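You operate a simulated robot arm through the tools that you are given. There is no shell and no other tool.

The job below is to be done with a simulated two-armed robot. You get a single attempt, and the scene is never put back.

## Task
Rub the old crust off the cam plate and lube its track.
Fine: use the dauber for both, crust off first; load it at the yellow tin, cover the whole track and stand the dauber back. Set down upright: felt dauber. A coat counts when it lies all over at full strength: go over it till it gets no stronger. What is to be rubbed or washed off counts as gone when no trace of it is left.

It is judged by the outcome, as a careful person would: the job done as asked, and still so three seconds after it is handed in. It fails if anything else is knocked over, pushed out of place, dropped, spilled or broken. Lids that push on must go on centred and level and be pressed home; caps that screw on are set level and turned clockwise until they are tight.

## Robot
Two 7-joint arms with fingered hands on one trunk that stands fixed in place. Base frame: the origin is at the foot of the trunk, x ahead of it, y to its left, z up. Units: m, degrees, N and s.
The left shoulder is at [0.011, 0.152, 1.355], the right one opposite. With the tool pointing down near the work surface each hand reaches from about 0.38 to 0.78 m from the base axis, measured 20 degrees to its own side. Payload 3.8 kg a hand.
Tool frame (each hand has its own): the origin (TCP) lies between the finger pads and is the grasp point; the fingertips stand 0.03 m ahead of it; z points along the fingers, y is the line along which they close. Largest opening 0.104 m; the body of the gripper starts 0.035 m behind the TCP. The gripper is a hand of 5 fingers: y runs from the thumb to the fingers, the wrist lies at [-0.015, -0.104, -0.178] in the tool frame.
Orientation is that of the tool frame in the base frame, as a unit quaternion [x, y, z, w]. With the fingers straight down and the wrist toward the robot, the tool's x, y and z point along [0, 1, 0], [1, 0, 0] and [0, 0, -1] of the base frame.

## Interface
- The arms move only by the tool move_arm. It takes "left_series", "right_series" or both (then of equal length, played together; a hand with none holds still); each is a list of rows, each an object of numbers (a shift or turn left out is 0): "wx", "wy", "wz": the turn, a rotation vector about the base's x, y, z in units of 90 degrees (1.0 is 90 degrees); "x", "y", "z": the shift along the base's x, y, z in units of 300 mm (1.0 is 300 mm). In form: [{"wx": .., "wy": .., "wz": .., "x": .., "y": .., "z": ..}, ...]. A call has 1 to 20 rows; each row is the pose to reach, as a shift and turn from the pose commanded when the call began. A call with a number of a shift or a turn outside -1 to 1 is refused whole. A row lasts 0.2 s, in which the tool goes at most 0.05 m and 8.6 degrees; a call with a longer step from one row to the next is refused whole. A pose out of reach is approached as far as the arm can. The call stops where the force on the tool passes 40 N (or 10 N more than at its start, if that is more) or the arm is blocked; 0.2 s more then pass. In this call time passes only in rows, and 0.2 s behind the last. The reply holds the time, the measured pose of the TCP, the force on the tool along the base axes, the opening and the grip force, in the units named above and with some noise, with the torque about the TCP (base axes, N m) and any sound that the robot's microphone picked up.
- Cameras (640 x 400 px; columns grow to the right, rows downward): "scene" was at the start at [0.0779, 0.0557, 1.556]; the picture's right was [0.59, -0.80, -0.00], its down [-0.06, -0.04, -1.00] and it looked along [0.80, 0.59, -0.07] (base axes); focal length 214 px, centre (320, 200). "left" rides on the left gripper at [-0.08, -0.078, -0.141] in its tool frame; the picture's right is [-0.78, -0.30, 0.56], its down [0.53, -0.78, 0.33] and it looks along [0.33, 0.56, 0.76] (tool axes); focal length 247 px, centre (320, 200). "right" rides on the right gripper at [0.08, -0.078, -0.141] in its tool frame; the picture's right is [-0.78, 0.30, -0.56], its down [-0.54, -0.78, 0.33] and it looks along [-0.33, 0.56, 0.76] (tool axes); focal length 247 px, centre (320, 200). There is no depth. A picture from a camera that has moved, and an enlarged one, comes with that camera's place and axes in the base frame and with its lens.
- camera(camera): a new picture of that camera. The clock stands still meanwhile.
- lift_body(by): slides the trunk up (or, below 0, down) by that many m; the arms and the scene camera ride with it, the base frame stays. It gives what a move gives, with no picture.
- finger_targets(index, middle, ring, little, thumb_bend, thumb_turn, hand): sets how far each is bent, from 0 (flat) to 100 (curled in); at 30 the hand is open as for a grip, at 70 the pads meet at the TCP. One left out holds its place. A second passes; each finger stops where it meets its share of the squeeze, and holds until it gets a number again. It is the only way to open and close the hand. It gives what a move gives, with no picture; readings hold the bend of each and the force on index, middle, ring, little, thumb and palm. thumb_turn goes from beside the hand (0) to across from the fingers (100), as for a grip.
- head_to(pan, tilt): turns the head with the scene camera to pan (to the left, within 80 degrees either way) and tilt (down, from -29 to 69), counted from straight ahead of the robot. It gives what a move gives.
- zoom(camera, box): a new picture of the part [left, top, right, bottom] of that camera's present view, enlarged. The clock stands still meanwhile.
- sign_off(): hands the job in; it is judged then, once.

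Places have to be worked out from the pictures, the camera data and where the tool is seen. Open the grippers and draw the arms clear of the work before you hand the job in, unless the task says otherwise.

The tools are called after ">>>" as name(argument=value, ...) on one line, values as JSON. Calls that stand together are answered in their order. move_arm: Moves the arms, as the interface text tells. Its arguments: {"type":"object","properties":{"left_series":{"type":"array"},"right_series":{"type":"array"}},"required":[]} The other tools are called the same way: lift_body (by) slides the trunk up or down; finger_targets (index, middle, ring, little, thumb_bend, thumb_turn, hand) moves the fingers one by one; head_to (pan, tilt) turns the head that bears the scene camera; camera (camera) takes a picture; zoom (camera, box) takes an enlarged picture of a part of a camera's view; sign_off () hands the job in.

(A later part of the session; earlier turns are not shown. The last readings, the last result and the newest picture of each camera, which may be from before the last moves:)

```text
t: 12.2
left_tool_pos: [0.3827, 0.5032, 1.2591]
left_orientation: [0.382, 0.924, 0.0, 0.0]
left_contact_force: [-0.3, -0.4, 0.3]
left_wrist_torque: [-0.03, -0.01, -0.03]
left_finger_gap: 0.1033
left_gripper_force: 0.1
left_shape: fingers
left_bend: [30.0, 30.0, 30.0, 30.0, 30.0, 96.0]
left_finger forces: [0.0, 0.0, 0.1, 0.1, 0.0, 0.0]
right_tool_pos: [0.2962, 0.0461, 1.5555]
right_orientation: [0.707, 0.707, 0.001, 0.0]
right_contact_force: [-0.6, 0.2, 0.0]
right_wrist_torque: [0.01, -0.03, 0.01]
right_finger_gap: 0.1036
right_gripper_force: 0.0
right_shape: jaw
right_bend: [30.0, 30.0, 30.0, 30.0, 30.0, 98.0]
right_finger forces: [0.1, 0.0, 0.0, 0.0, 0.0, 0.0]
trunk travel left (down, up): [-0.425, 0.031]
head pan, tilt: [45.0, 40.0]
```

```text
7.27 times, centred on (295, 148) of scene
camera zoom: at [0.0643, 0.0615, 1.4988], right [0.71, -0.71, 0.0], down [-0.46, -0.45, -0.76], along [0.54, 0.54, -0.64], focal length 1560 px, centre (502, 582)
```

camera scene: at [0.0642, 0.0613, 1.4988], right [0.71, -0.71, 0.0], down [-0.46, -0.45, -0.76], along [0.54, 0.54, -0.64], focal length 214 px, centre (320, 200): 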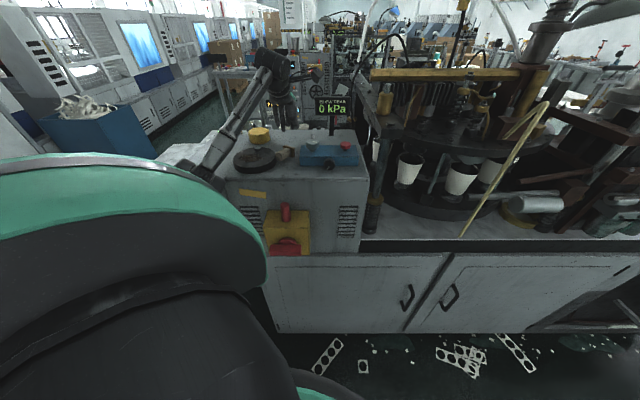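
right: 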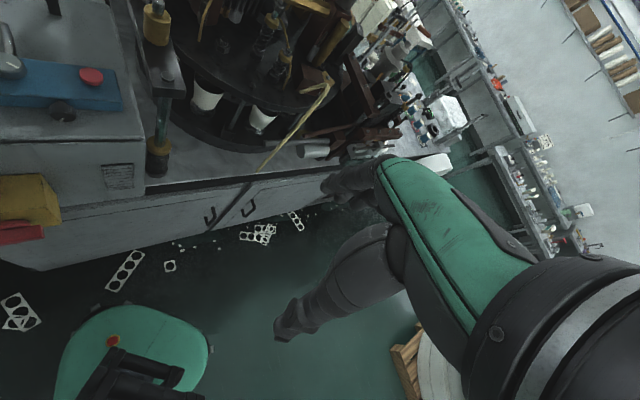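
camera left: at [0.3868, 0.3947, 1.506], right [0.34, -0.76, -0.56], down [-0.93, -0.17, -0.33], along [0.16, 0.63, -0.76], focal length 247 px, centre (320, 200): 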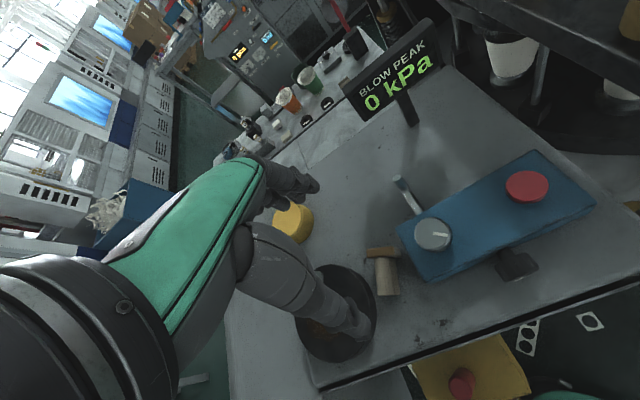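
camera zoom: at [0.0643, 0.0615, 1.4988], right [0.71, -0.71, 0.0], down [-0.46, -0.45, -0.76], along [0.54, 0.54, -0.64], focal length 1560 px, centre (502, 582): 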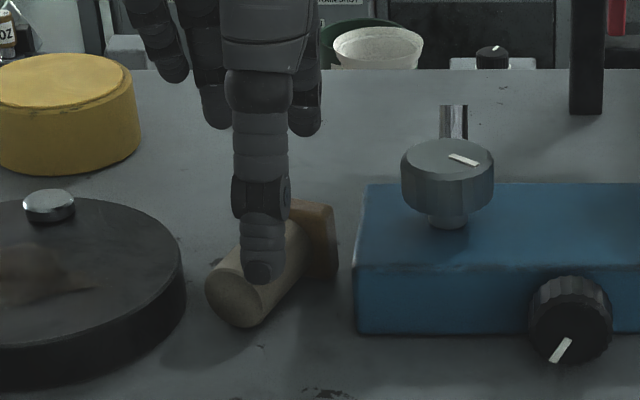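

Geometry matches: thumb sits behind the handle end, index/middle beyond the felt face, box and plate clear. I go down the last 28 mm.

>>> move_arm(left_series=[{"z": -0.05}, {"z": -0.093}])

>>> zoom(camera="left", box=[230, 150, 430, 330])

>>> zoom(camera="scene", box=[255, 120, 335, 175])

```text
t: 12.8
left_tool_pos: [0.3834, 0.5017, 1.2311]
left_orientation: [0.383, 0.924, 0.0, 0.0]
left_contact_force: [-0.1, -0.2, 0.3]
left_wrist_torque: [-0.01, -0.06, -0.02]
left_finger_gap: 0.103
left_gripper_force: 0.2
left_shape: fingers
left_bend: [30.0, 30.0, 30.0, 30.0, 30.0, 96.0]
left_finger forces: [0.1, 0.0, 0.0, 0.0, 0.1, 0.1]
right_tool_pos: [0.295, 0.0458, 1.5553]
right_orientation: [0.707, 0.707, 0.0, 0.001]
right_contact_force: [-0.1, 1.1, -0.1]
right_wrist_torque: [0.0, 0.03, 0.02]
right_finger_gap: 0.1036
right_gripper_force: 0.0
right_shape: jaw
right_bend: [30.0, 30.0, 30.0, 30.0, 30.0, 98.0]
right_finger forces: [0.0, 0.0, 0.1, 0.0, 0.0, 0.0]
trunk travel left (down, up): [-0.425, 0.031]
head pan, tilt: [45.0, 40.0]
```

```text
2.22 times, centred on (330, 240) of left
camera zoom: at [0.3861, 0.3914, 1.3718], right [0.34, -0.76, -0.56], down [-0.93, -0.17, -0.33], along [0.16, 0.63, -0.76], focal length 549 px, centre (298, 111)
```

zoom: 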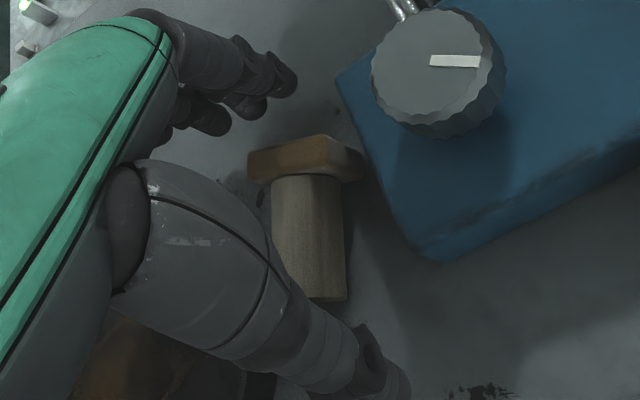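

```text
7.27 times, centred on (295, 148) of scene
camera zoom: at [0.0643, 0.0614, 1.4988], right [0.71, -0.71, 0.0], down [-0.46, -0.45, -0.76], along [0.54, 0.54, -0.64], focal length 1560 px, centre (502, 582)
```

zoom: 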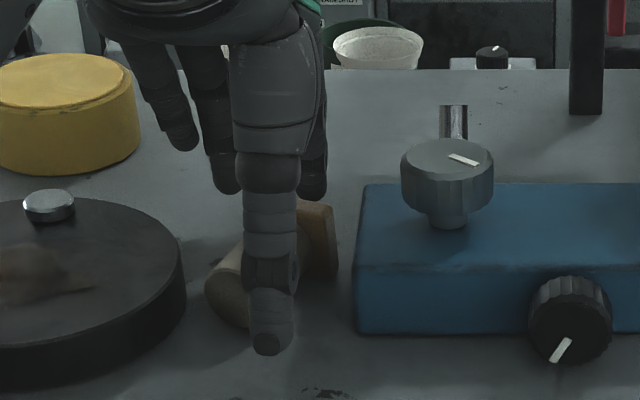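

The thumb is a little right of the handle end's centre, so I shift 5 mm toward the plate side along the hand's width, then close thumb, index and middle lightly.

>>> move_arm(left_series=[{"x": -0.012, "y": 0.012, "z": -0.004}])

>>> finger_targets(hand="left", index=48, middle=48, thumb_bend=48)

>>> zoom(camera="left", box=[230, 150, 430, 330])

>>> zoom(camera="scene", box=[255, 120, 335, 175])

```text
t: 13.2
left_tool_pos: [0.378, 0.5064, 1.23]
left_orientation: [0.381, 0.925, 0.0, 0.001]
left_contact_force: [0.6, 0.3, 0.0]
left_wrist_torque: [-0.02, -0.03, 0.02]
left_finger_gap: 0.103
left_gripper_force: 0.0
left_shape: fingers
left_bend: [30.0, 30.0, 30.0, 30.0, 30.0, 96.0]
left_finger forces: [0.0, 0.1, 0.0, 0.0, 0.0, 0.0]
right_tool_pos: [0.2952, 0.0459, 1.5556]
right_orientation: [0.707, 0.707, -0.001, -0.001]
right_contact_force: [0.6, -0.3, -0.3]
right_wrist_torque: [0.01, -0.01, 0.01]
right_finger_gap: 0.1034
right_gripper_force: 0.0
right_shape: jaw
right_bend: [30.0, 30.0, 30.0, 30.0, 30.0, 98.0]
right_finger forces: [0.1, 0.1, 0.0, 0.1, 0.1, 0.1]
trunk travel left (down, up): [-0.425, 0.031]
head pan, tilt: [45.0, 40.0]
```

```text
t: 14.2
left_tool_pos: [0.3782, 0.5061, 1.2281]
left_orientation: [0.382, 0.924, 0.0, 0.0]
left_contact_force: [-0.5, -0.3, 0.6]
left_wrist_torque: [0.01, 0.01, 0.0]
left_finger_gap: 0.0589
left_gripper_force: 0.2
left_shape: fingers
left_bend: [48.0, 47.0, 30.0, 30.0, 47.0, 98.0]
left_finger forces: [0.1, 0.5, 0.0, 0.0, 0.5, 0.1]
right_tool_pos: [0.2953, 0.0459, 1.5558]
right_orientation: [0.707, 0.708, 0.0, 0.001]
right_contact_force: [-0.7, -0.2, -0.4]
right_wrist_torque: [0.04, -0.01, 0.0]
right_finger_gap: 0.1036
right_gripper_force: 0.0
right_shape: jaw
right_bend: [30.0, 30.0, 30.0, 30.0, 30.0, 98.0]
right_finger forces: [0.0, 0.0, 0.0, 0.0, 0.1, 0.1]
trunk travel left (down, up): [-0.425, 0.031]
head pan, tilt: [45.0, 40.0]
```

```text
2.22 times, centred on (330, 240) of left
camera zoom: at [0.382, 0.3944, 1.3704], right [0.34, -0.76, -0.56], down [-0.93, -0.17, -0.33], along [0.16, 0.63, -0.76], focal length 549 px, centre (298, 111)
```

zoom: 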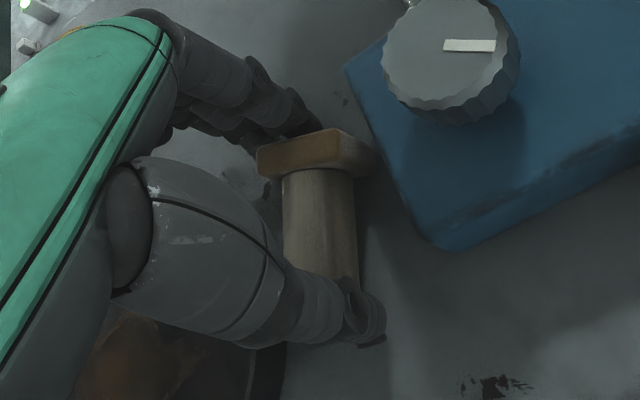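

```text
7.27 times, centred on (295, 148) of scene
camera zoom: at [0.0642, 0.0613, 1.4988], right [0.71, -0.71, 0.0], down [-0.46, -0.45, -0.76], along [0.54, 0.54, -0.64], focal length 1560 px, centre (502, 582)
```

zoom: 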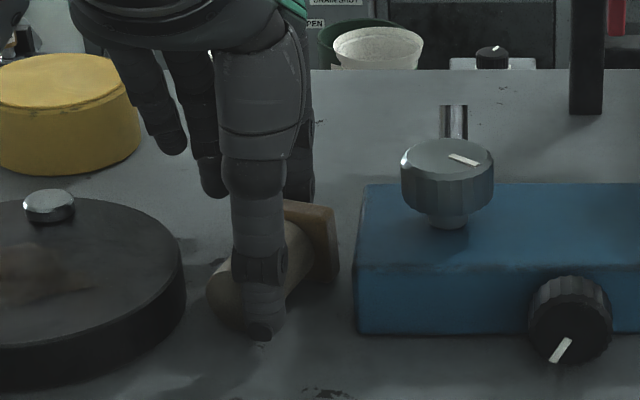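

Light contact has begun (0.5 N). I close a bit more to grip lengthwise.

>>> finger_targets(hand="left", index=53, middle=53, thumb_bend=53)

>>> zoom(camera="left", box=[230, 150, 430, 330])

>>> zoom(camera="scene", box=[255, 120, 335, 175])

```text
t: 15.2
left_tool_pos: [0.3792, 0.505, 1.2297]
left_orientation: [0.383, 0.924, 0.001, 0.0]
left_contact_force: [-0.9, 0.3, 0.3]
left_wrist_torque: [0.03, 0.01, 0.02]
left_finger_gap: 0.0542
left_gripper_force: 3.4
left_shape: fingers
left_bend: [51.0, 51.0, 30.0, 30.0, 49.0, 98.0]
left_finger forces: [2.0, 2.0, 0.0, 0.1, 3.9, 0.0]
right_tool_pos: [0.2948, 0.0457, 1.5555]
right_orientation: [0.706, 0.708, 0.0, -0.001]
right_contact_force: [-0.1, 0.5, 0.6]
right_wrist_torque: [-0.01, 0.03, 0.03]
right_finger_gap: 0.1036
right_gripper_force: 0.2
right_shape: jaw
right_bend: [30.0, 30.0, 30.0, 30.0, 30.0, 98.0]
right_finger forces: [0.1, 0.1, 0.1, 0.0, 0.0, 0.0]
trunk travel left (down, up): [-0.425, 0.031]
head pan, tilt: [45.0, 40.0]
```

```text
2.22 times, centred on (330, 240) of left
camera zoom: at [0.3819, 0.3945, 1.3704], right [0.34, -0.76, -0.56], down [-0.93, -0.17, -0.33], along [0.16, 0.63, -0.76], focal length 549 px, centre (298, 111)
```

zoom: 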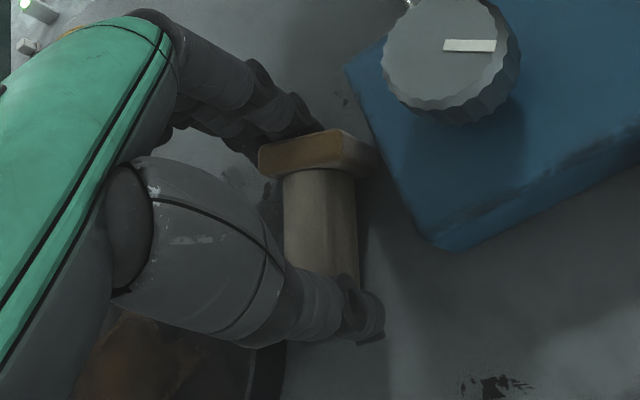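

```text
7.27 times, centred on (295, 148) of scene
camera zoom: at [0.0641, 0.0613, 1.4988], right [0.71, -0.71, 0.0], down [-0.46, -0.45, -0.76], along [0.54, 0.54, -0.64], focal length 1560 px, centre (502, 582)
```

zoom: 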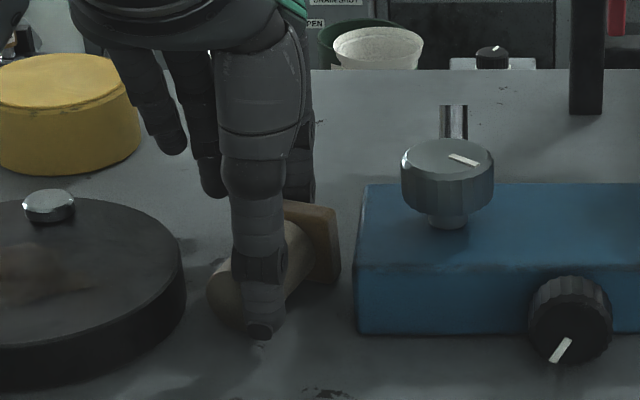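

The dauber is held lengthwise at about 4 N with no disturbance to neighbours. I lift it a few centimetres slowly and check it follows.

>>> move_arm(left_series=[{"z": 0.02}, {"z": 0.06}, {"z": 0.11}, {"z": 0.17}])

>>> zoom(camera="left", box=[230, 150, 430, 330])

>>> zoom(camera="scene", box=[255, 100, 335, 175])

```text
t: 16.2
left_tool_pos: [0.3778, 0.5074, 1.2806]
left_orientation: [0.383, 0.924, 0.0, -0.001]
left_contact_force: [-0.8, 1.1, -0.1]
left_wrist_torque: [-0.02, 0.02, -0.01]
left_finger_gap: 0.0542
left_gripper_force: 3.7
left_shape: fingers
left_bend: [51.0, 51.0, 30.0, 30.0, 49.0, 98.0]
left_finger forces: [2.1, 1.9, 0.0, 0.0, 3.8, 0.0]
right_tool_pos: [0.2946, 0.0457, 1.5541]
right_orientation: [0.707, 0.707, 0.0, 0.0]
right_contact_force: [-0.7, 0.1, -0.9]
right_wrist_torque: [0.04, -0.01, -0.03]
right_finger_gap: 0.1037
right_gripper_force: 0.0
right_shape: jaw
right_bend: [30.0, 30.0, 30.0, 30.0, 30.0, 98.0]
right_finger forces: [0.0, 0.0, 0.0, 0.0, 0.0, 0.1]
trunk travel left (down, up): [-0.425, 0.031]
head pan, tilt: [45.0, 40.0]
```

```text
2.22 times, centred on (330, 240) of left
camera zoom: at [0.3809, 0.3955, 1.4222], right [0.34, -0.76, -0.56], down [-0.93, -0.17, -0.33], along [0.16, 0.63, -0.76], focal length 549 px, centre (298, 111)
```

zoom: 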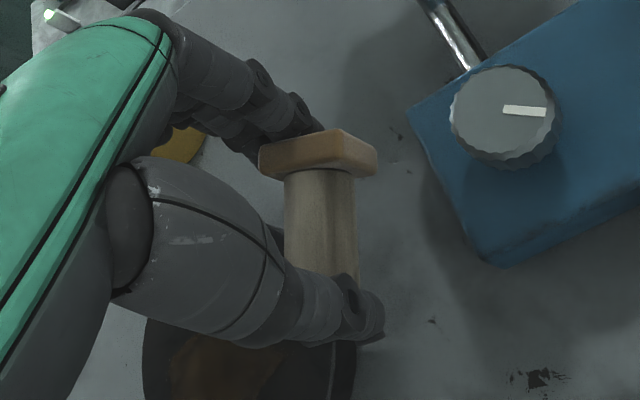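

```text
5.33 times, centred on (295, 138) of scene
camera zoom: at [0.0638, 0.0615, 1.4988], right [0.71, -0.71, 0.0], down [-0.46, -0.45, -0.76], along [0.54, 0.54, -0.64], focal length 1144 px, centre (453, 533)
```

zoom: 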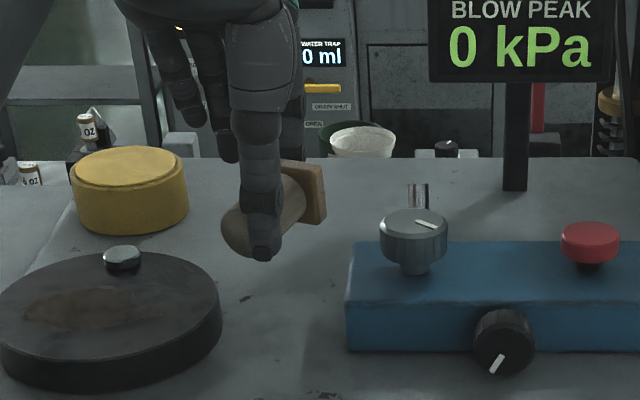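

The dauber came up cleanly. I carry it over to the open bench area near its original spot while yawing the hand by +70°, so it will lie with the block pointing left.

>>> move_arm(left_series=[{"x": 0.01, "y": 0.015, "z": 0.05, "wz": 0.05}, {"x": 0.03, "y": 0.04, "z": 0.09, "wz": 0.12}, {"x": 0.05, "y": 0.07, "z": 0.1, "wz": 0.2}, {"x": 0.075, "y": 0.095, "z": 0.1, "wz": 0.28}, {"x": 0.1, "y": 0.12, "z": 0.1, "wz": 0.36}, {"x": 0.125, "y": 0.15, "z": 0.1, "wz": 0.44}, {"x": 0.15, "y": 0.18, "z": 0.1, "wz": 0.52}, {"x": 0.175, "y": 0.21, "z": 0.1, "wz": 0.6}, {"x": 0.2, "y": 0.24, "z": 0.1, "wz": 0.69}, {"x": 0.223, "y": 0.263, "z": 0.1, "wz": 0.778}])

>>> camera(camera="left")

>>> zoom(camera="scene", box=[225, 60, 385, 160])

```text
t: 18.4
left_tool_pos: [0.4456, 0.5861, 1.3119]
left_orientation: [-0.219, 0.976, 0.001, 0.0]
left_contact_force: [0.1, 0.2, 0.3]
left_wrist_torque: [0.0, 0.03, 0.03]
left_finger_gap: 0.054
left_gripper_force: 3.4
left_shape: fingers
left_bend: [51.0, 51.0, 30.0, 30.0, 49.0, 98.0]
left_finger forces: [2.1, 1.5, 0.0, 0.0, 3.6, 0.1]
right_tool_pos: [0.2959, 0.0459, 1.5551]
right_orientation: [0.707, 0.707, -0.001, -0.001]
right_contact_force: [-0.4, -0.2, 0.4]
right_wrist_torque: [0.01, 0.01, 0.02]
right_finger_gap: 0.1036
right_gripper_force: 0.1
right_shape: jaw
right_bend: [30.0, 30.0, 30.0, 30.0, 30.0, 98.0]
right_finger forces: [0.1, 0.1, 0.0, 0.0, 0.1, 0.1]
trunk travel left (down, up): [-0.425, 0.031]
head pan, tilt: [45.0, 40.0]
```

```text
taken
camera left: at [0.5524, 0.5496, 1.4521], right [0.83, 0.06, -0.56], down [-0.15, -0.93, -0.33], along [-0.54, 0.36, -0.76], focal length 247 px, centre (320, 200)
```

left: 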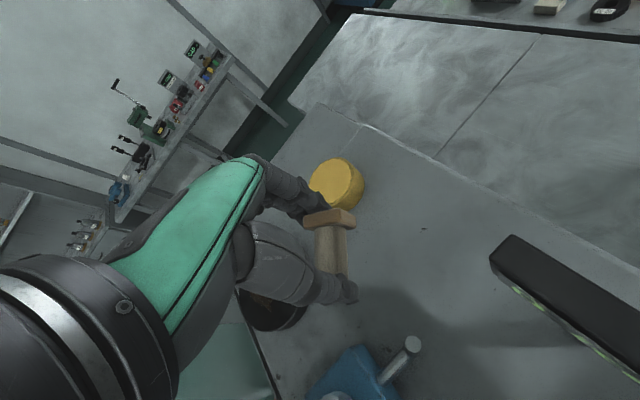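

```text
4.00 times, centred on (305, 110) of scene
camera zoom: at [0.0652, 0.0611, 1.4987], right [0.71, -0.71, 0.0], down [-0.46, -0.45, -0.76], along [0.54, 0.54, -0.65], focal length 858 px, centre (380, 560)
```

zoom: 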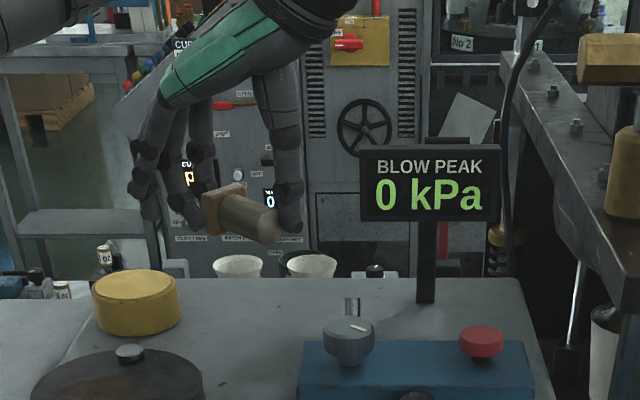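

The hand is now yawed to about 115° with the dauber held, block to the left. I lower it to just above the bench.

>>> move_arm(left_series=[{"z": -0.08}, {"z": -0.16}, {"z": -0.22}, {"z": -0.25}, {"z": -0.265}])

>>> camera(camera="left")

>>> zoom(camera="scene", box=[245, 90, 345, 155])

```text
t: 19.6
left_tool_pos: [0.4463, 0.5866, 1.2318]
left_orientation: [-0.218, 0.976, 0.0, 0.0]
left_contact_force: [0.1, -0.4, -0.8]
left_wrist_torque: [-0.01, -0.01, 0.03]
left_finger_gap: 0.0542
left_gripper_force: 3.3
left_shape: fingers
left_bend: [51.0, 51.0, 30.0, 30.0, 49.0, 98.0]
left_finger forces: [2.0, 1.5, 0.0, 0.1, 3.5, 0.0]
right_tool_pos: [0.295, 0.0478, 1.5548]
right_orientation: [0.707, 0.707, 0.0, 0.0]
right_contact_force: [-0.3, 0.6, 0.3]
right_wrist_torque: [0.02, 0.01, 0.01]
right_finger_gap: 0.1033
right_gripper_force: 0.1
right_shape: jaw
right_bend: [30.0, 30.0, 30.0, 30.0, 30.0, 98.0]
right_finger forces: [0.0, 0.0, 0.0, 0.0, 0.0, 0.0]
trunk travel left (down, up): [-0.425, 0.031]
head pan, tilt: [45.0, 40.0]
```

```text
taken
camera left: at [0.5526, 0.549, 1.3723], right [0.83, 0.06, -0.56], down [-0.15, -0.93, -0.33], along [-0.54, 0.36, -0.76], focal length 247 px, centre (320, 200)
```

left: 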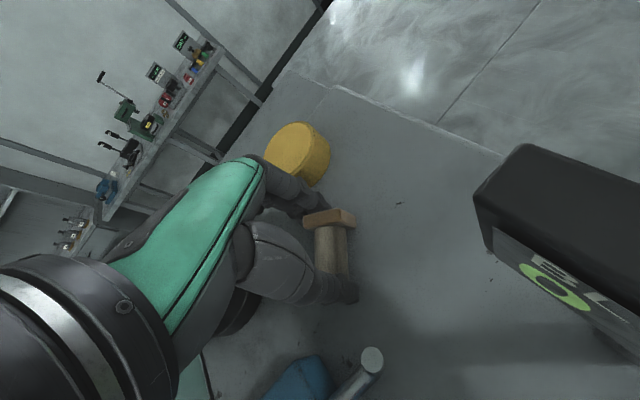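

```text
6.15 times, centred on (295, 122) of scene
camera zoom: at [0.0645, 0.0616, 1.4988], right [0.71, -0.71, 0.0], down [-0.46, -0.46, -0.76], along [0.54, 0.54, -0.64], focal length 1320 px, centre (474, 677)
```

zoom: 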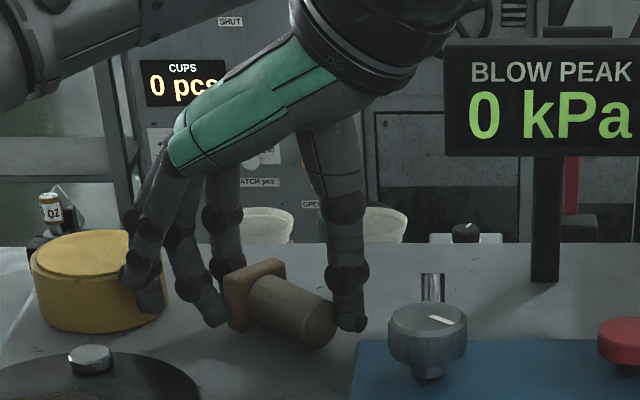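

On reflection the best way to stand it up is a crosswise grasp with the block on the index side, which needs the dauber lying with the block at about 20° again, but here in the open. I raise slightly, yaw back by −75°, and lower it here.

>>> move_arm(left_series=[{"z": 0.06, "wz": 0}, {"z": 0.1, "wz": -0.08, "x": 0.005}, {"z": 0.1, "wz": -0.17, "x": 0.01}, {"z": 0.1, "wz": -0.26, "x": 0.015}, {"z": 0.1, "wz": -0.35, "x": 0.02}, {"z": 0.1, "wz": -0.44, "x": 0.025}, {"z": 0.1, "wz": -0.53, "x": 0.03}, {"z": 0.1, "wz": -0.62, "x": 0.035}, {"z": 0.1, "wz": -0.71, "x": 0.037}, {"z": 0.1, "wz": -0.8, "x": 0.037}, {"z": 0.1, "wz": -0.833, "x": 0.037}, {"z": 0.06, "wz": -0.833, "x": 0.037}, {"z": 0.02, "wz": -0.833, "x": 0.037}, {"z": -0.001, "wz": -0.833, "x": 0.037}])

>>> camera(camera="left")

>>> zoom(camera="scene", box=[245, 90, 345, 155])

```text
t: 22.6
left_tool_pos: [0.4556, 0.5866, 1.2305]
left_orientation: [0.423, 0.906, 0.001, 0.0]
left_contact_force: [0.0, -0.1, 0.4]
left_wrist_torque: [0.03, 0.0, 0.01]
left_finger_gap: 0.0538
left_gripper_force: 3.3
left_shape: fingers
left_bend: [51.0, 51.0, 30.0, 30.0, 49.0, 98.0]
left_finger forces: [2.2, 1.5, 0.0, 0.0, 3.4, 0.0]
right_tool_pos: [0.2955, 0.0466, 1.5546]
right_orientation: [0.707, 0.707, 0.0, 0.0]
right_contact_force: [-0.3, -0.1, 0.3]
right_wrist_torque: [0.0, 0.03, -0.01]
right_finger_gap: 0.1036
right_gripper_force: 0.1
right_shape: jaw
right_bend: [30.0, 30.0, 30.0, 30.0, 30.0, 98.0]
right_finger forces: [0.1, 0.0, 0.0, 0.0, 0.0, 0.0]
trunk travel left (down, up): [-0.425, 0.031]
head pan, tilt: [45.0, 40.0]
```

```text
taken
camera left: at [0.4487, 0.4749, 1.371], right [0.27, -0.78, -0.56], down [-0.94, -0.09, -0.33], along [0.21, 0.61, -0.76], focal length 247 px, centre (320, 200)
```

left: 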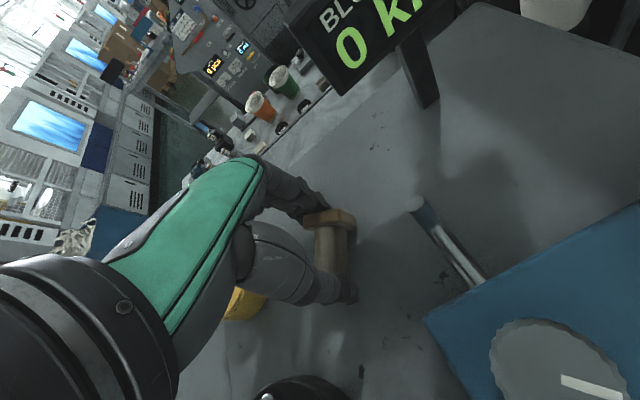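

```text
6.15 times, centred on (295, 122) of scene
camera zoom: at [0.0641, 0.0614, 1.4988], right [0.71, -0.71, 0.0], down [-0.46, -0.45, -0.76], along [0.54, 0.54, -0.64], focal length 1320 px, centre (474, 677)
```

zoom: 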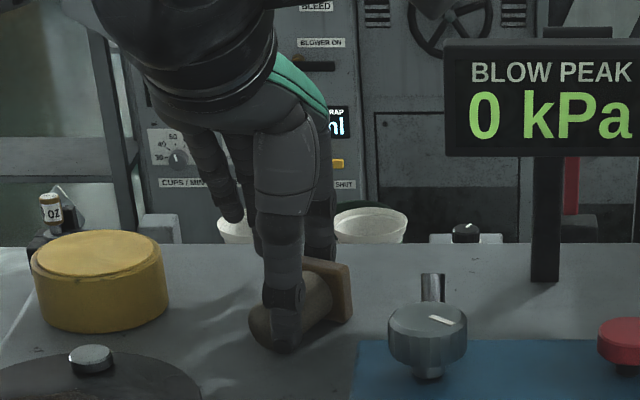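

It is just above the bench in the open area. I release gently in small steps.

>>> finger_targets(hand="left", index=48, middle=48, thumb_bend=46)

>>> finger_targets(hand="left", index=40, middle=40, thumb_bend=38)

>>> zoom(camera="left", box=[230, 150, 430, 330])

>>> zoom(camera="scene", box=[245, 90, 345, 155])

```text
t: 23.6
left_tool_pos: [0.4545, 0.5868, 1.2307]
left_orientation: [0.422, 0.907, 0.001, 0.001]
left_contact_force: [0.2, 0.1, 0.3]
left_wrist_torque: [0.0, 0.02, 0.01]
left_finger_gap: 0.0594
left_gripper_force: 0.1
left_shape: fingers
left_bend: [48.0, 48.0, 30.0, 30.0, 46.0, 98.0]
left_finger forces: [0.1, 0.0, 0.0, 0.0, 0.1, 0.1]
right_tool_pos: [0.2952, 0.0458, 1.5546]
right_orientation: [0.707, 0.707, 0.0, 0.0]
right_contact_force: [0.2, -0.7, -0.2]
right_wrist_torque: [-0.01, -0.01, 0.0]
right_finger_gap: 0.1036
right_gripper_force: 0.1
right_shape: jaw
right_bend: [30.0, 30.0, 30.0, 30.0, 30.0, 98.0]
right_finger forces: [0.1, 0.1, 0.1, 0.0, 0.0, 0.0]
trunk travel left (down, up): [-0.425, 0.031]
head pan, tilt: [45.0, 40.0]
```

```text
t: 24.6
left_tool_pos: [0.4553, 0.5866, 1.2293]
left_orientation: [0.421, 0.907, -0.001, 0.0]
left_contact_force: [0.2, 1.0, 0.0]
left_wrist_torque: [0.01, 0.0, 0.01]
left_finger_gap: 0.0802
left_gripper_force: 0.1
left_shape: fingers
left_bend: [40.0, 40.0, 30.0, 30.0, 38.0, 97.0]
left_finger forces: [0.1, 0.1, 0.0, 0.1, 0.0, 0.0]
right_tool_pos: [0.2954, 0.046, 1.5558]
right_orientation: [0.707, 0.707, -0.001, 0.0]
right_contact_force: [-1.1, -0.4, -0.5]
right_wrist_torque: [0.01, -0.01, 0.0]
right_finger_gap: 0.1036
right_gripper_force: 0.1
right_shape: jaw
right_bend: [30.0, 30.0, 30.0, 30.0, 30.0, 98.0]
right_finger forces: [0.0, 0.0, 0.1, 0.0, 0.0, 0.1]
trunk travel left (down, up): [-0.425, 0.031]
head pan, tilt: [45.0, 40.0]
```

```text
2.22 times, centred on (330, 240) of left
camera zoom: at [0.4488, 0.4748, 1.3708], right [0.27, -0.78, -0.56], down [-0.94, -0.09, -0.33], along [0.21, 0.61, -0.76], focal length 549 px, centre (298, 111)
```

zoom: 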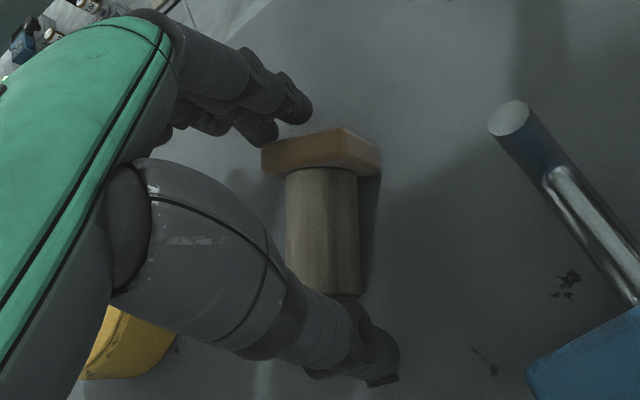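

```text
6.15 times, centred on (295, 122) of scene
camera zoom: at [0.0642, 0.0614, 1.4988], right [0.71, -0.71, 0.0], down [-0.46, -0.45, -0.76], along [0.54, 0.54, -0.64], focal length 1320 px, centre (474, 677)
```

zoom: 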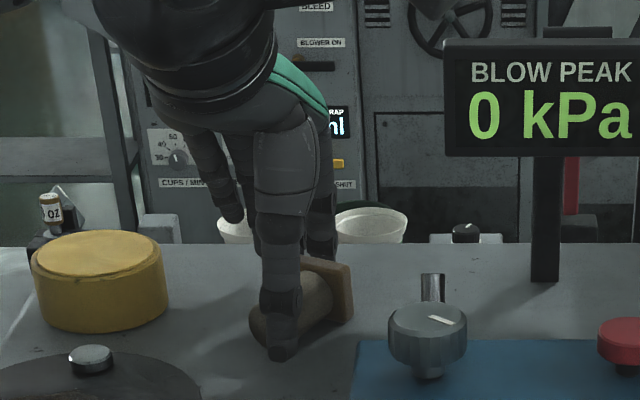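

Released and lying steadily, axis about 20°, handle centre about [0.450, 0.579]. I rise straight up, then yaw to about 110° above it for a crosswise grasp.

>>> move_arm(left_series=[{"z": 0.12}, {"z": 0.25}, {"z": 0.38}, {"z": 0.44, "wz": 0.05}, {"z": 0.44, "wz": 0.14, "x": -0.005, "y": -0.005}, {"z": 0.44, "wz": 0.23, "x": -0.01, "y": -0.01}, {"z": 0.44, "wz": 0.32, "x": -0.015, "y": -0.015}, {"z": 0.44, "wz": 0.41, "x": -0.02, "y": -0.02}, {"z": 0.44, "wz": 0.5, "x": -0.025, "y": -0.025}, {"z": 0.44, "wz": 0.59, "x": -0.026, "y": -0.029}, {"z": 0.44, "wz": 0.68, "x": -0.027, "y": -0.029}, {"z": 0.44, "wz": 0.778, "x": -0.027, "y": -0.029}])

>>> camera(camera="left")

>>> zoom(camera="scene", box=[245, 90, 345, 155])

```text
refused: row 12 steps farther than a row can; nothing moved
```

```text
taken
camera left: at [0.4488, 0.4748, 1.3708], right [0.27, -0.78, -0.56], down [-0.94, -0.09, -0.33], along [0.21, 0.61, -0.76], focal length 247 px, centre (320, 200)
```

left: 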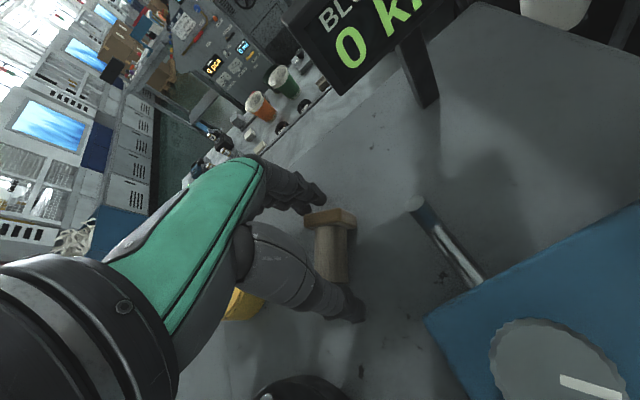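

```text
6.15 times, centred on (295, 122) of scene
camera zoom: at [0.0642, 0.0614, 1.4988], right [0.71, -0.71, 0.0], down [-0.46, -0.45, -0.76], along [0.54, 0.54, -0.64], focal length 1320 px, centre (474, 677)
```

zoom: 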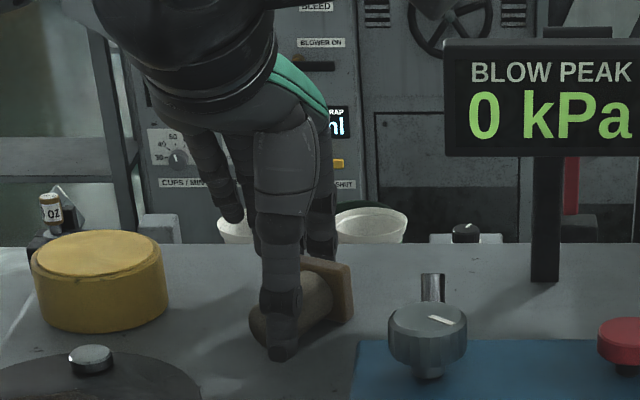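

The call was refused because one turn step was slightly too large; nothing moved. I resend with smaller yaw steps.

>>> move_arm(left_series=[{"z": 0.12}, {"z": 0.25}, {"z": 0.38}, {"z": 0.44, "wz": 0.06}, {"z": 0.44, "wz": 0.14, "x": -0.005, "y": -0.005}, {"z": 0.44, "wz": 0.22, "x": -0.01, "y": -0.01}, {"z": 0.44, "wz": 0.3, "x": -0.015, "y": -0.015}, {"z": 0.44, "wz": 0.38, "x": -0.02, "y": -0.02}, {"z": 0.44, "wz": 0.46, "x": -0.025, "y": -0.025}, {"z": 0.44, "wz": 0.54, "x": -0.026, "y": -0.029}, {"z": 0.44, "wz": 0.62, "x": -0.027, "y": -0.029}, {"z": 0.44, "wz": 0.7, "x": -0.027, "y": -0.029}, {"z": 0.44, "wz": 0.778, "x": -0.027, "y": -0.029}])

>>> camera(camera="left")

>>> zoom(camera="scene", box=[245, 90, 345, 155])

```text
t: 27.4
left_tool_pos: [0.448, 0.5761, 1.3633]
left_orientation: [-0.176, 0.984, 0.0, 0.0]
left_contact_force: [-0.2, -1.0, 0.1]
left_wrist_torque: [-0.04, 0.01, -0.02]
left_finger_gap: 0.0805
left_gripper_force: 0.0
left_shape: fingers
left_bend: [40.0, 40.0, 30.0, 30.0, 38.0, 97.0]
left_finger forces: [0.0, 0.0, 0.0, 0.0, 0.1, 0.0]
right_tool_pos: [0.2959, 0.0443, 1.5548]
right_orientation: [0.707, 0.707, 0.0, 0.0]
right_contact_force: [1.2, 0.2, 0.1]
right_wrist_torque: [-0.01, -0.01, 0.02]
right_finger_gap: 0.1034
right_gripper_force: 0.1
right_shape: jaw
right_bend: [30.0, 30.0, 30.0, 30.0, 30.0, 98.0]
right_finger forces: [0.1, 0.0, 0.0, 0.1, 0.0, 0.0]
trunk travel left (down, up): [-0.425, 0.031]
head pan, tilt: [45.0, 40.0]
```

```text
taken
camera left: at [0.5515, 0.5318, 1.504], right [0.83, -0.01, -0.56], down [-0.23, -0.91, -0.33], along [-0.51, 0.41, -0.76], focal length 247 px, centre (320, 200)
```

left: 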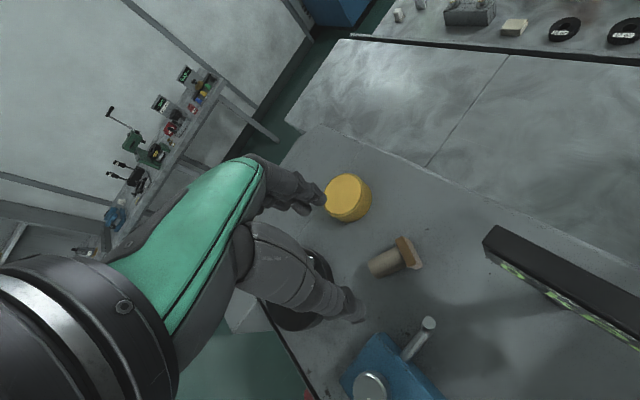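

```text
6.15 times, centred on (295, 122) of scene
camera zoom: at [0.0646, 0.0609, 1.4988], right [0.71, -0.71, 0.0], down [-0.46, -0.45, -0.76], along [0.54, 0.54, -0.64], focal length 1320 px, centre (474, 677)
```

zoom: 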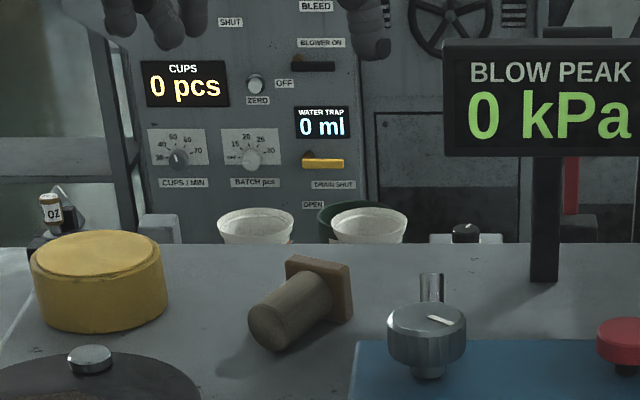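

The dauber lies clear in the open. I zoom to get its exact axis and centre relative to the hand.

>>> zoom(camera="left", box=[350, 220, 440, 290])

```text
5.71 times, centred on (395, 255) of left
camera zoom: at [0.5515, 0.5318, 1.504], right [0.83, -0.01, -0.56], down [-0.23, -0.91, -0.33], along [-0.51, 0.41, -0.76], focal length 1411 px, centre (-109, -114)
```

zoom: 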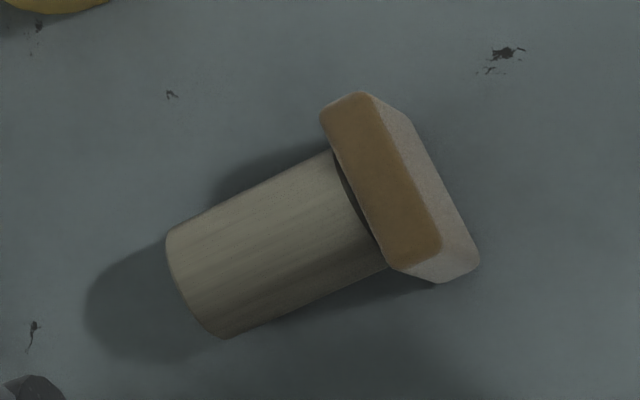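

Axis is about 17°, handle centre within 6 mm of the tool axis. I pre-close to a 60 mm gap, trim the yaw by −3° and the position, and descend to z≈1.227.

>>> finger_targets(hand="left", index=45, middle=45, ring=45, little=45, thumb_bend=45)

>>> move_arm(left_series=[{"z": -0.08, "y": 0.016, "x": -0.001, "wz": -0.033}, {"z": -0.18, "y": 0.016, "x": -0.001, "wz": -0.033}, {"z": -0.27, "y": 0.016, "x": -0.001, "wz": -0.033}, {"z": -0.34, "y": 0.016, "x": -0.001, "wz": -0.033}])

>>> zoom(camera="left", box=[230, 150, 430, 330])

>>> zoom(camera="scene", box=[245, 90, 345, 155])

```text
t: 28.4
left_tool_pos: [0.4483, 0.577, 1.3624]
left_orientation: [-0.175, 0.985, 0.0, 0.0]
left_contact_force: [-0.3, 0.2, 0.1]
left_wrist_torque: [0.0, 0.06, 0.02]
left_finger_gap: 0.0657
left_gripper_force: 0.0
left_shape: fingers
left_bend: [45.0, 45.0, 45.0, 45.0, 45.0, 97.0]
left_finger forces: [0.0, 0.0, 0.0, 0.0, 0.0, 0.1]
right_tool_pos: [0.2947, 0.0468, 1.5556]
right_orientation: [0.707, 0.707, 0.0, 0.0]
right_contact_force: [-0.4, 0.5, 0.8]
right_wrist_torque: [0.0, -0.02, 0.0]
right_finger_gap: 0.1034
right_gripper_force: 0.1
right_shape: jaw
right_bend: [30.0, 30.0, 30.0, 30.0, 30.0, 98.0]
right_finger forces: [0.0, 0.1, 0.0, 0.1, 0.0, 0.1]
trunk travel left (down, up): [-0.425, 0.031]
head pan, tilt: [45.0, 40.0]
```

```text
t: 29.4
left_tool_pos: [0.4478, 0.5829, 1.2614]
left_orientation: [-0.148, 0.989, 0.0, 0.0]
left_contact_force: [0.1, -0.3, -0.3]
left_wrist_torque: [0.0, 0.01, 0.01]
left_finger_gap: 0.0656
left_gripper_force: 0.0
left_shape: fingers
left_bend: [45.0, 45.0, 45.0, 45.0, 45.0, 97.0]
left_finger forces: [0.1, 0.0, 0.1, 0.0, 0.0, 0.0]
right_tool_pos: [0.2943, 0.0469, 1.5556]
right_orientation: [0.707, 0.707, 0.0, 0.0]
right_contact_force: [-0.6, -0.5, 0.0]
right_wrist_torque: [-0.03, -0.01, 0.02]
right_finger_gap: 0.1035
right_gripper_force: 0.1
right_shape: jaw
right_bend: [30.0, 30.0, 30.0, 30.0, 30.0, 98.0]
right_finger forces: [0.0, 0.0, 0.0, 0.0, 0.1, 0.0]
trunk travel left (down, up): [-0.425, 0.031]
head pan, tilt: [45.0, 40.0]
```

```text
2.22 times, centred on (330, 240) of left
camera zoom: at [0.5483, 0.5314, 1.4022], right [0.83, -0.05, -0.56], down [-0.28, -0.9, -0.33], along [-0.48, 0.43, -0.76], focal length 549 px, centre (298, 111)
```

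zoom: 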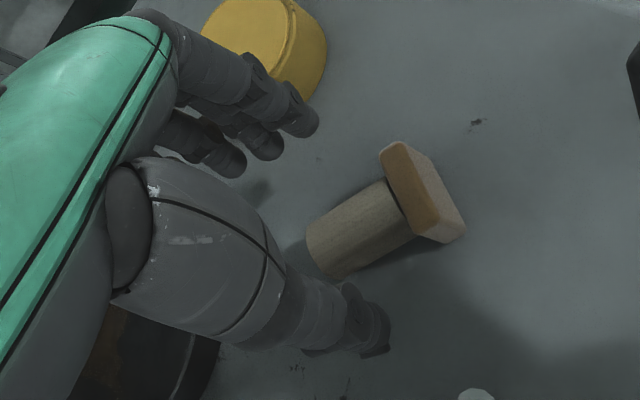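

```text
6.15 times, centred on (295, 122) of scene
camera zoom: at [0.0643, 0.0615, 1.4988], right [0.71, -0.71, 0.0], down [-0.46, -0.45, -0.76], along [0.54, 0.54, -0.64], focal length 1320 px, centre (474, 677)
```

zoom: 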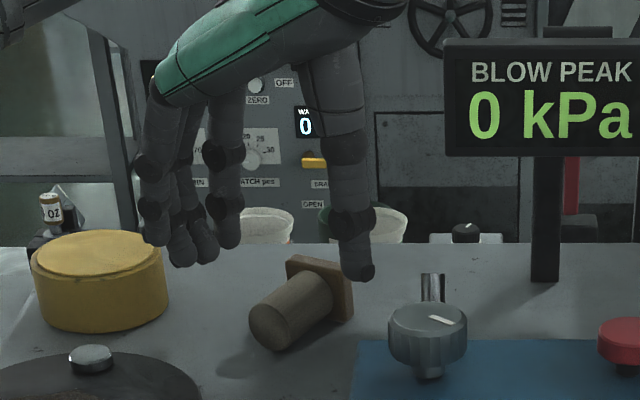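

The handle centre projects right under the TCP. I descend the final 34 mm.

>>> move_arm(left_series=[{"z": -0.05}, {"z": -0.09}, {"z": -0.112}])

>>> zoom(camera="left", box=[230, 150, 430, 330])

>>> zoom(camera="scene", box=[245, 90, 345, 155])

```text
t: 30.2
left_tool_pos: [0.4484, 0.5836, 1.2278]
left_orientation: [-0.149, 0.989, 0.0, 0.001]
left_contact_force: [0.3, -0.4, 0.3]
left_wrist_torque: [0.0, -0.03, 0.0]
left_finger_gap: 0.0657
left_gripper_force: 0.1
left_shape: fingers
left_bend: [45.0, 45.0, 45.0, 45.0, 45.0, 97.0]
left_finger forces: [0.0, 0.0, 0.0, 0.0, 0.0, 0.0]
right_tool_pos: [0.2946, 0.0473, 1.5547]
right_orientation: [0.707, 0.707, 0.0, 0.0]
right_contact_force: [-0.1, -0.2, -0.2]
right_wrist_torque: [-0.02, -0.01, 0.01]
right_finger_gap: 0.1039
right_gripper_force: 0.1
right_shape: jaw
right_bend: [30.0, 30.0, 30.0, 30.0, 30.0, 98.0]
right_finger forces: [0.1, 0.0, 0.0, 0.1, 0.0, 0.0]
trunk travel left (down, up): [-0.425, 0.031]
head pan, tilt: [45.0, 40.0]
```

```text
2.22 times, centred on (330, 240) of left
camera zoom: at [0.5487, 0.5319, 1.3683], right [0.83, -0.05, -0.56], down [-0.28, -0.9, -0.33], along [-0.48, 0.43, -0.76], focal length 549 px, centre (298, 111)
```

zoom: 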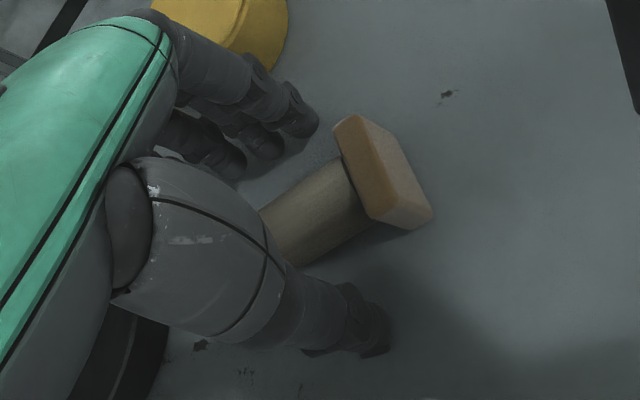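

```text
6.15 times, centred on (295, 122) of scene
camera zoom: at [0.0642, 0.0614, 1.4988], right [0.71, -0.71, 0.0], down [-0.46, -0.45, -0.76], along [0.54, 0.54, -0.64], focal length 1320 px, centre (474, 677)
```

zoom: 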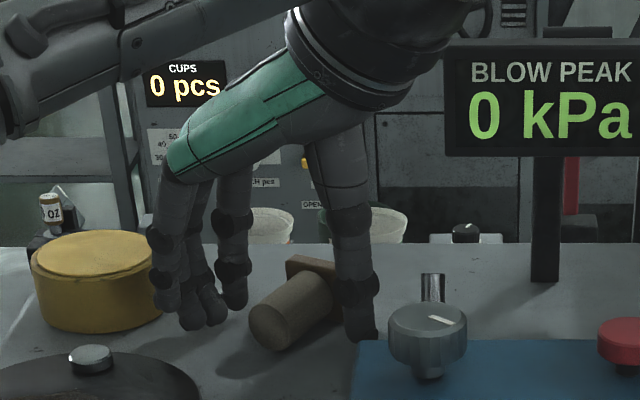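

Thumb and fingers flank the handle with no contact. I close thumb, index and middle in gentle steps.

>>> finger_targets(hand="left", index=60, middle=60, thumb_bend=60)

>>> finger_targets(hand="left", index=66, middle=66, thumb_bend=66)

>>> zoom(camera="left", box=[230, 150, 430, 330])

>>> zoom(camera="scene", box=[245, 90, 345, 155])

```text
t: 31.2
left_tool_pos: [0.4482, 0.5817, 1.227]
left_orientation: [-0.149, 0.989, 0.0, 0.0]
left_contact_force: [-1.2, 0.9, -0.1]
left_wrist_torque: [-0.01, 0.01, 0.01]
left_finger_gap: 0.0267
left_gripper_force: 0.0
left_shape: fingers
left_bend: [60.0, 60.0, 45.0, 45.0, 60.0, 99.0]
left_finger forces: [0.0, 0.1, 0.0, 0.0, 0.0, 0.0]
right_tool_pos: [0.2962, 0.0456, 1.5563]
right_orientation: [0.707, 0.708, 0.0, 0.0]
right_contact_force: [-0.3, 0.1, -0.2]
right_wrist_torque: [0.01, 0.02, -0.02]
right_finger_gap: 0.1037
right_gripper_force: 0.0
right_shape: jaw
right_bend: [30.0, 30.0, 30.0, 30.0, 30.0, 98.0]
right_finger forces: [0.0, 0.0, 0.1, 0.1, 0.1, 0.1]
trunk travel left (down, up): [-0.425, 0.031]
head pan, tilt: [45.0, 40.0]
```

```text
t: 32.2
left_tool_pos: [0.4486, 0.5826, 1.2277]
left_orientation: [-0.15, 0.989, 0.0, 0.0]
left_contact_force: [-0.4, -0.1, 0.1]
left_wrist_torque: [-0.01, 0.01, 0.01]
left_finger_gap: 0.022
left_gripper_force: 4.1
left_shape: fingers
left_bend: [62.0, 64.0, 45.0, 45.0, 61.0, 99.0]
left_finger forces: [2.5, 2.2, 0.1, 0.1, 4.5, 0.0]
right_tool_pos: [0.2958, 0.0467, 1.5558]
right_orientation: [0.708, 0.706, 0.0, 0.001]
right_contact_force: [0.0, -0.8, 0.8]
right_wrist_torque: [0.01, 0.03, 0.02]
right_finger_gap: 0.1036
right_gripper_force: 0.1
right_shape: jaw
right_bend: [30.0, 30.0, 30.0, 30.0, 30.0, 98.0]
right_finger forces: [0.0, 0.0, 0.0, 0.1, 0.0, 0.0]
trunk travel left (down, up): [-0.425, 0.031]
head pan, tilt: [45.0, 40.0]
```

```text
2.22 times, centred on (330, 240) of left
camera zoom: at [0.5489, 0.5319, 1.3682], right [0.83, -0.05, -0.56], down [-0.28, -0.9, -0.33], along [-0.48, 0.43, -0.76], focal length 549 px, centre (298, 111)
```

zoom: 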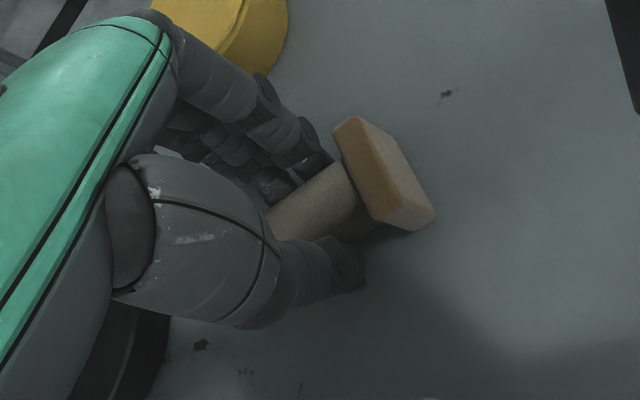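

```text
6.15 times, centred on (295, 122) of scene
camera zoom: at [0.0643, 0.0614, 1.4988], right [0.71, -0.71, 0.0], down [-0.46, -0.45, -0.76], along [0.54, 0.54, -0.64], focal length 1320 px, centre (474, 677)
```

zoom: 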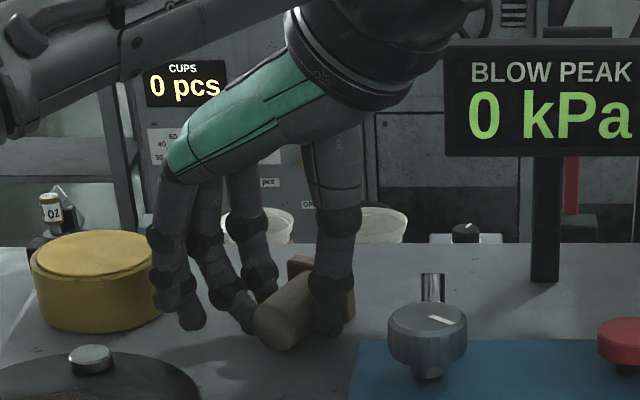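

Firm, balanced grip (2.5/2.2/4.5 N). I lift gently and check the hold.

>>> move_arm(left_series=[{"z": 0.02}, {"z": 0.06}, {"z": 0.12}, {"z": 0.2}, {"z": 0.28}])

>>> zoom(camera="left", box=[230, 150, 430, 330])

>>> zoom(camera="scene", box=[245, 70, 345, 145])

```text
t: 33.4
left_tool_pos: [0.4468, 0.5821, 1.3101]
left_orientation: [-0.149, 0.989, 0.002, 0.0]
left_contact_force: [-0.1, -0.2, -0.1]
left_wrist_torque: [-0.01, -0.03, 0.01]
left_finger_gap: 0.0222
left_gripper_force: 4.7
left_shape: fingers
left_bend: [62.0, 64.0, 45.0, 45.0, 61.0, 99.0]
left_finger forces: [2.4, 2.2, 0.0, 0.1, 4.5, 0.0]
right_tool_pos: [0.2947, 0.0451, 1.5555]
right_orientation: [0.707, 0.707, 0.0, 0.0]
right_contact_force: [0.1, 0.3, -0.4]
right_wrist_torque: [0.01, 0.0, -0.04]
right_finger_gap: 0.1036
right_gripper_force: 0.1
right_shape: jaw
right_bend: [30.0, 30.0, 30.0, 30.0, 30.0, 98.0]
right_finger forces: [0.0, 0.0, 0.0, 0.1, 0.0, 0.0]
trunk travel left (down, up): [-0.425, 0.031]
head pan, tilt: [45.0, 40.0]
```

```text
2.22 times, centred on (330, 240) of left
camera zoom: at [0.5477, 0.5311, 1.4512], right [0.83, -0.05, -0.56], down [-0.28, -0.9, -0.33], along [-0.48, 0.43, -0.76], focal length 549 px, centre (298, 111)
```

zoom: 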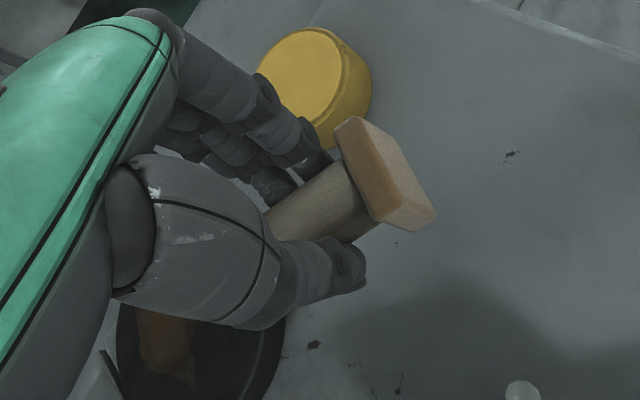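

```text
5.33 times, centred on (295, 108) of scene
camera zoom: at [0.064, 0.0608, 1.4988], right [0.71, -0.71, 0.0], down [-0.46, -0.45, -0.76], along [0.54, 0.54, -0.64], focal length 1144 px, centre (453, 693)
```

zoom: 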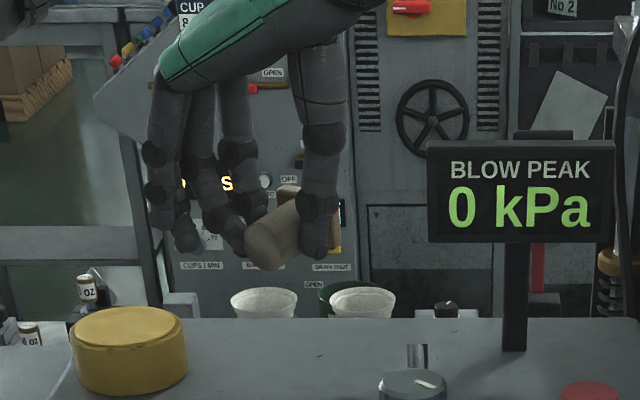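

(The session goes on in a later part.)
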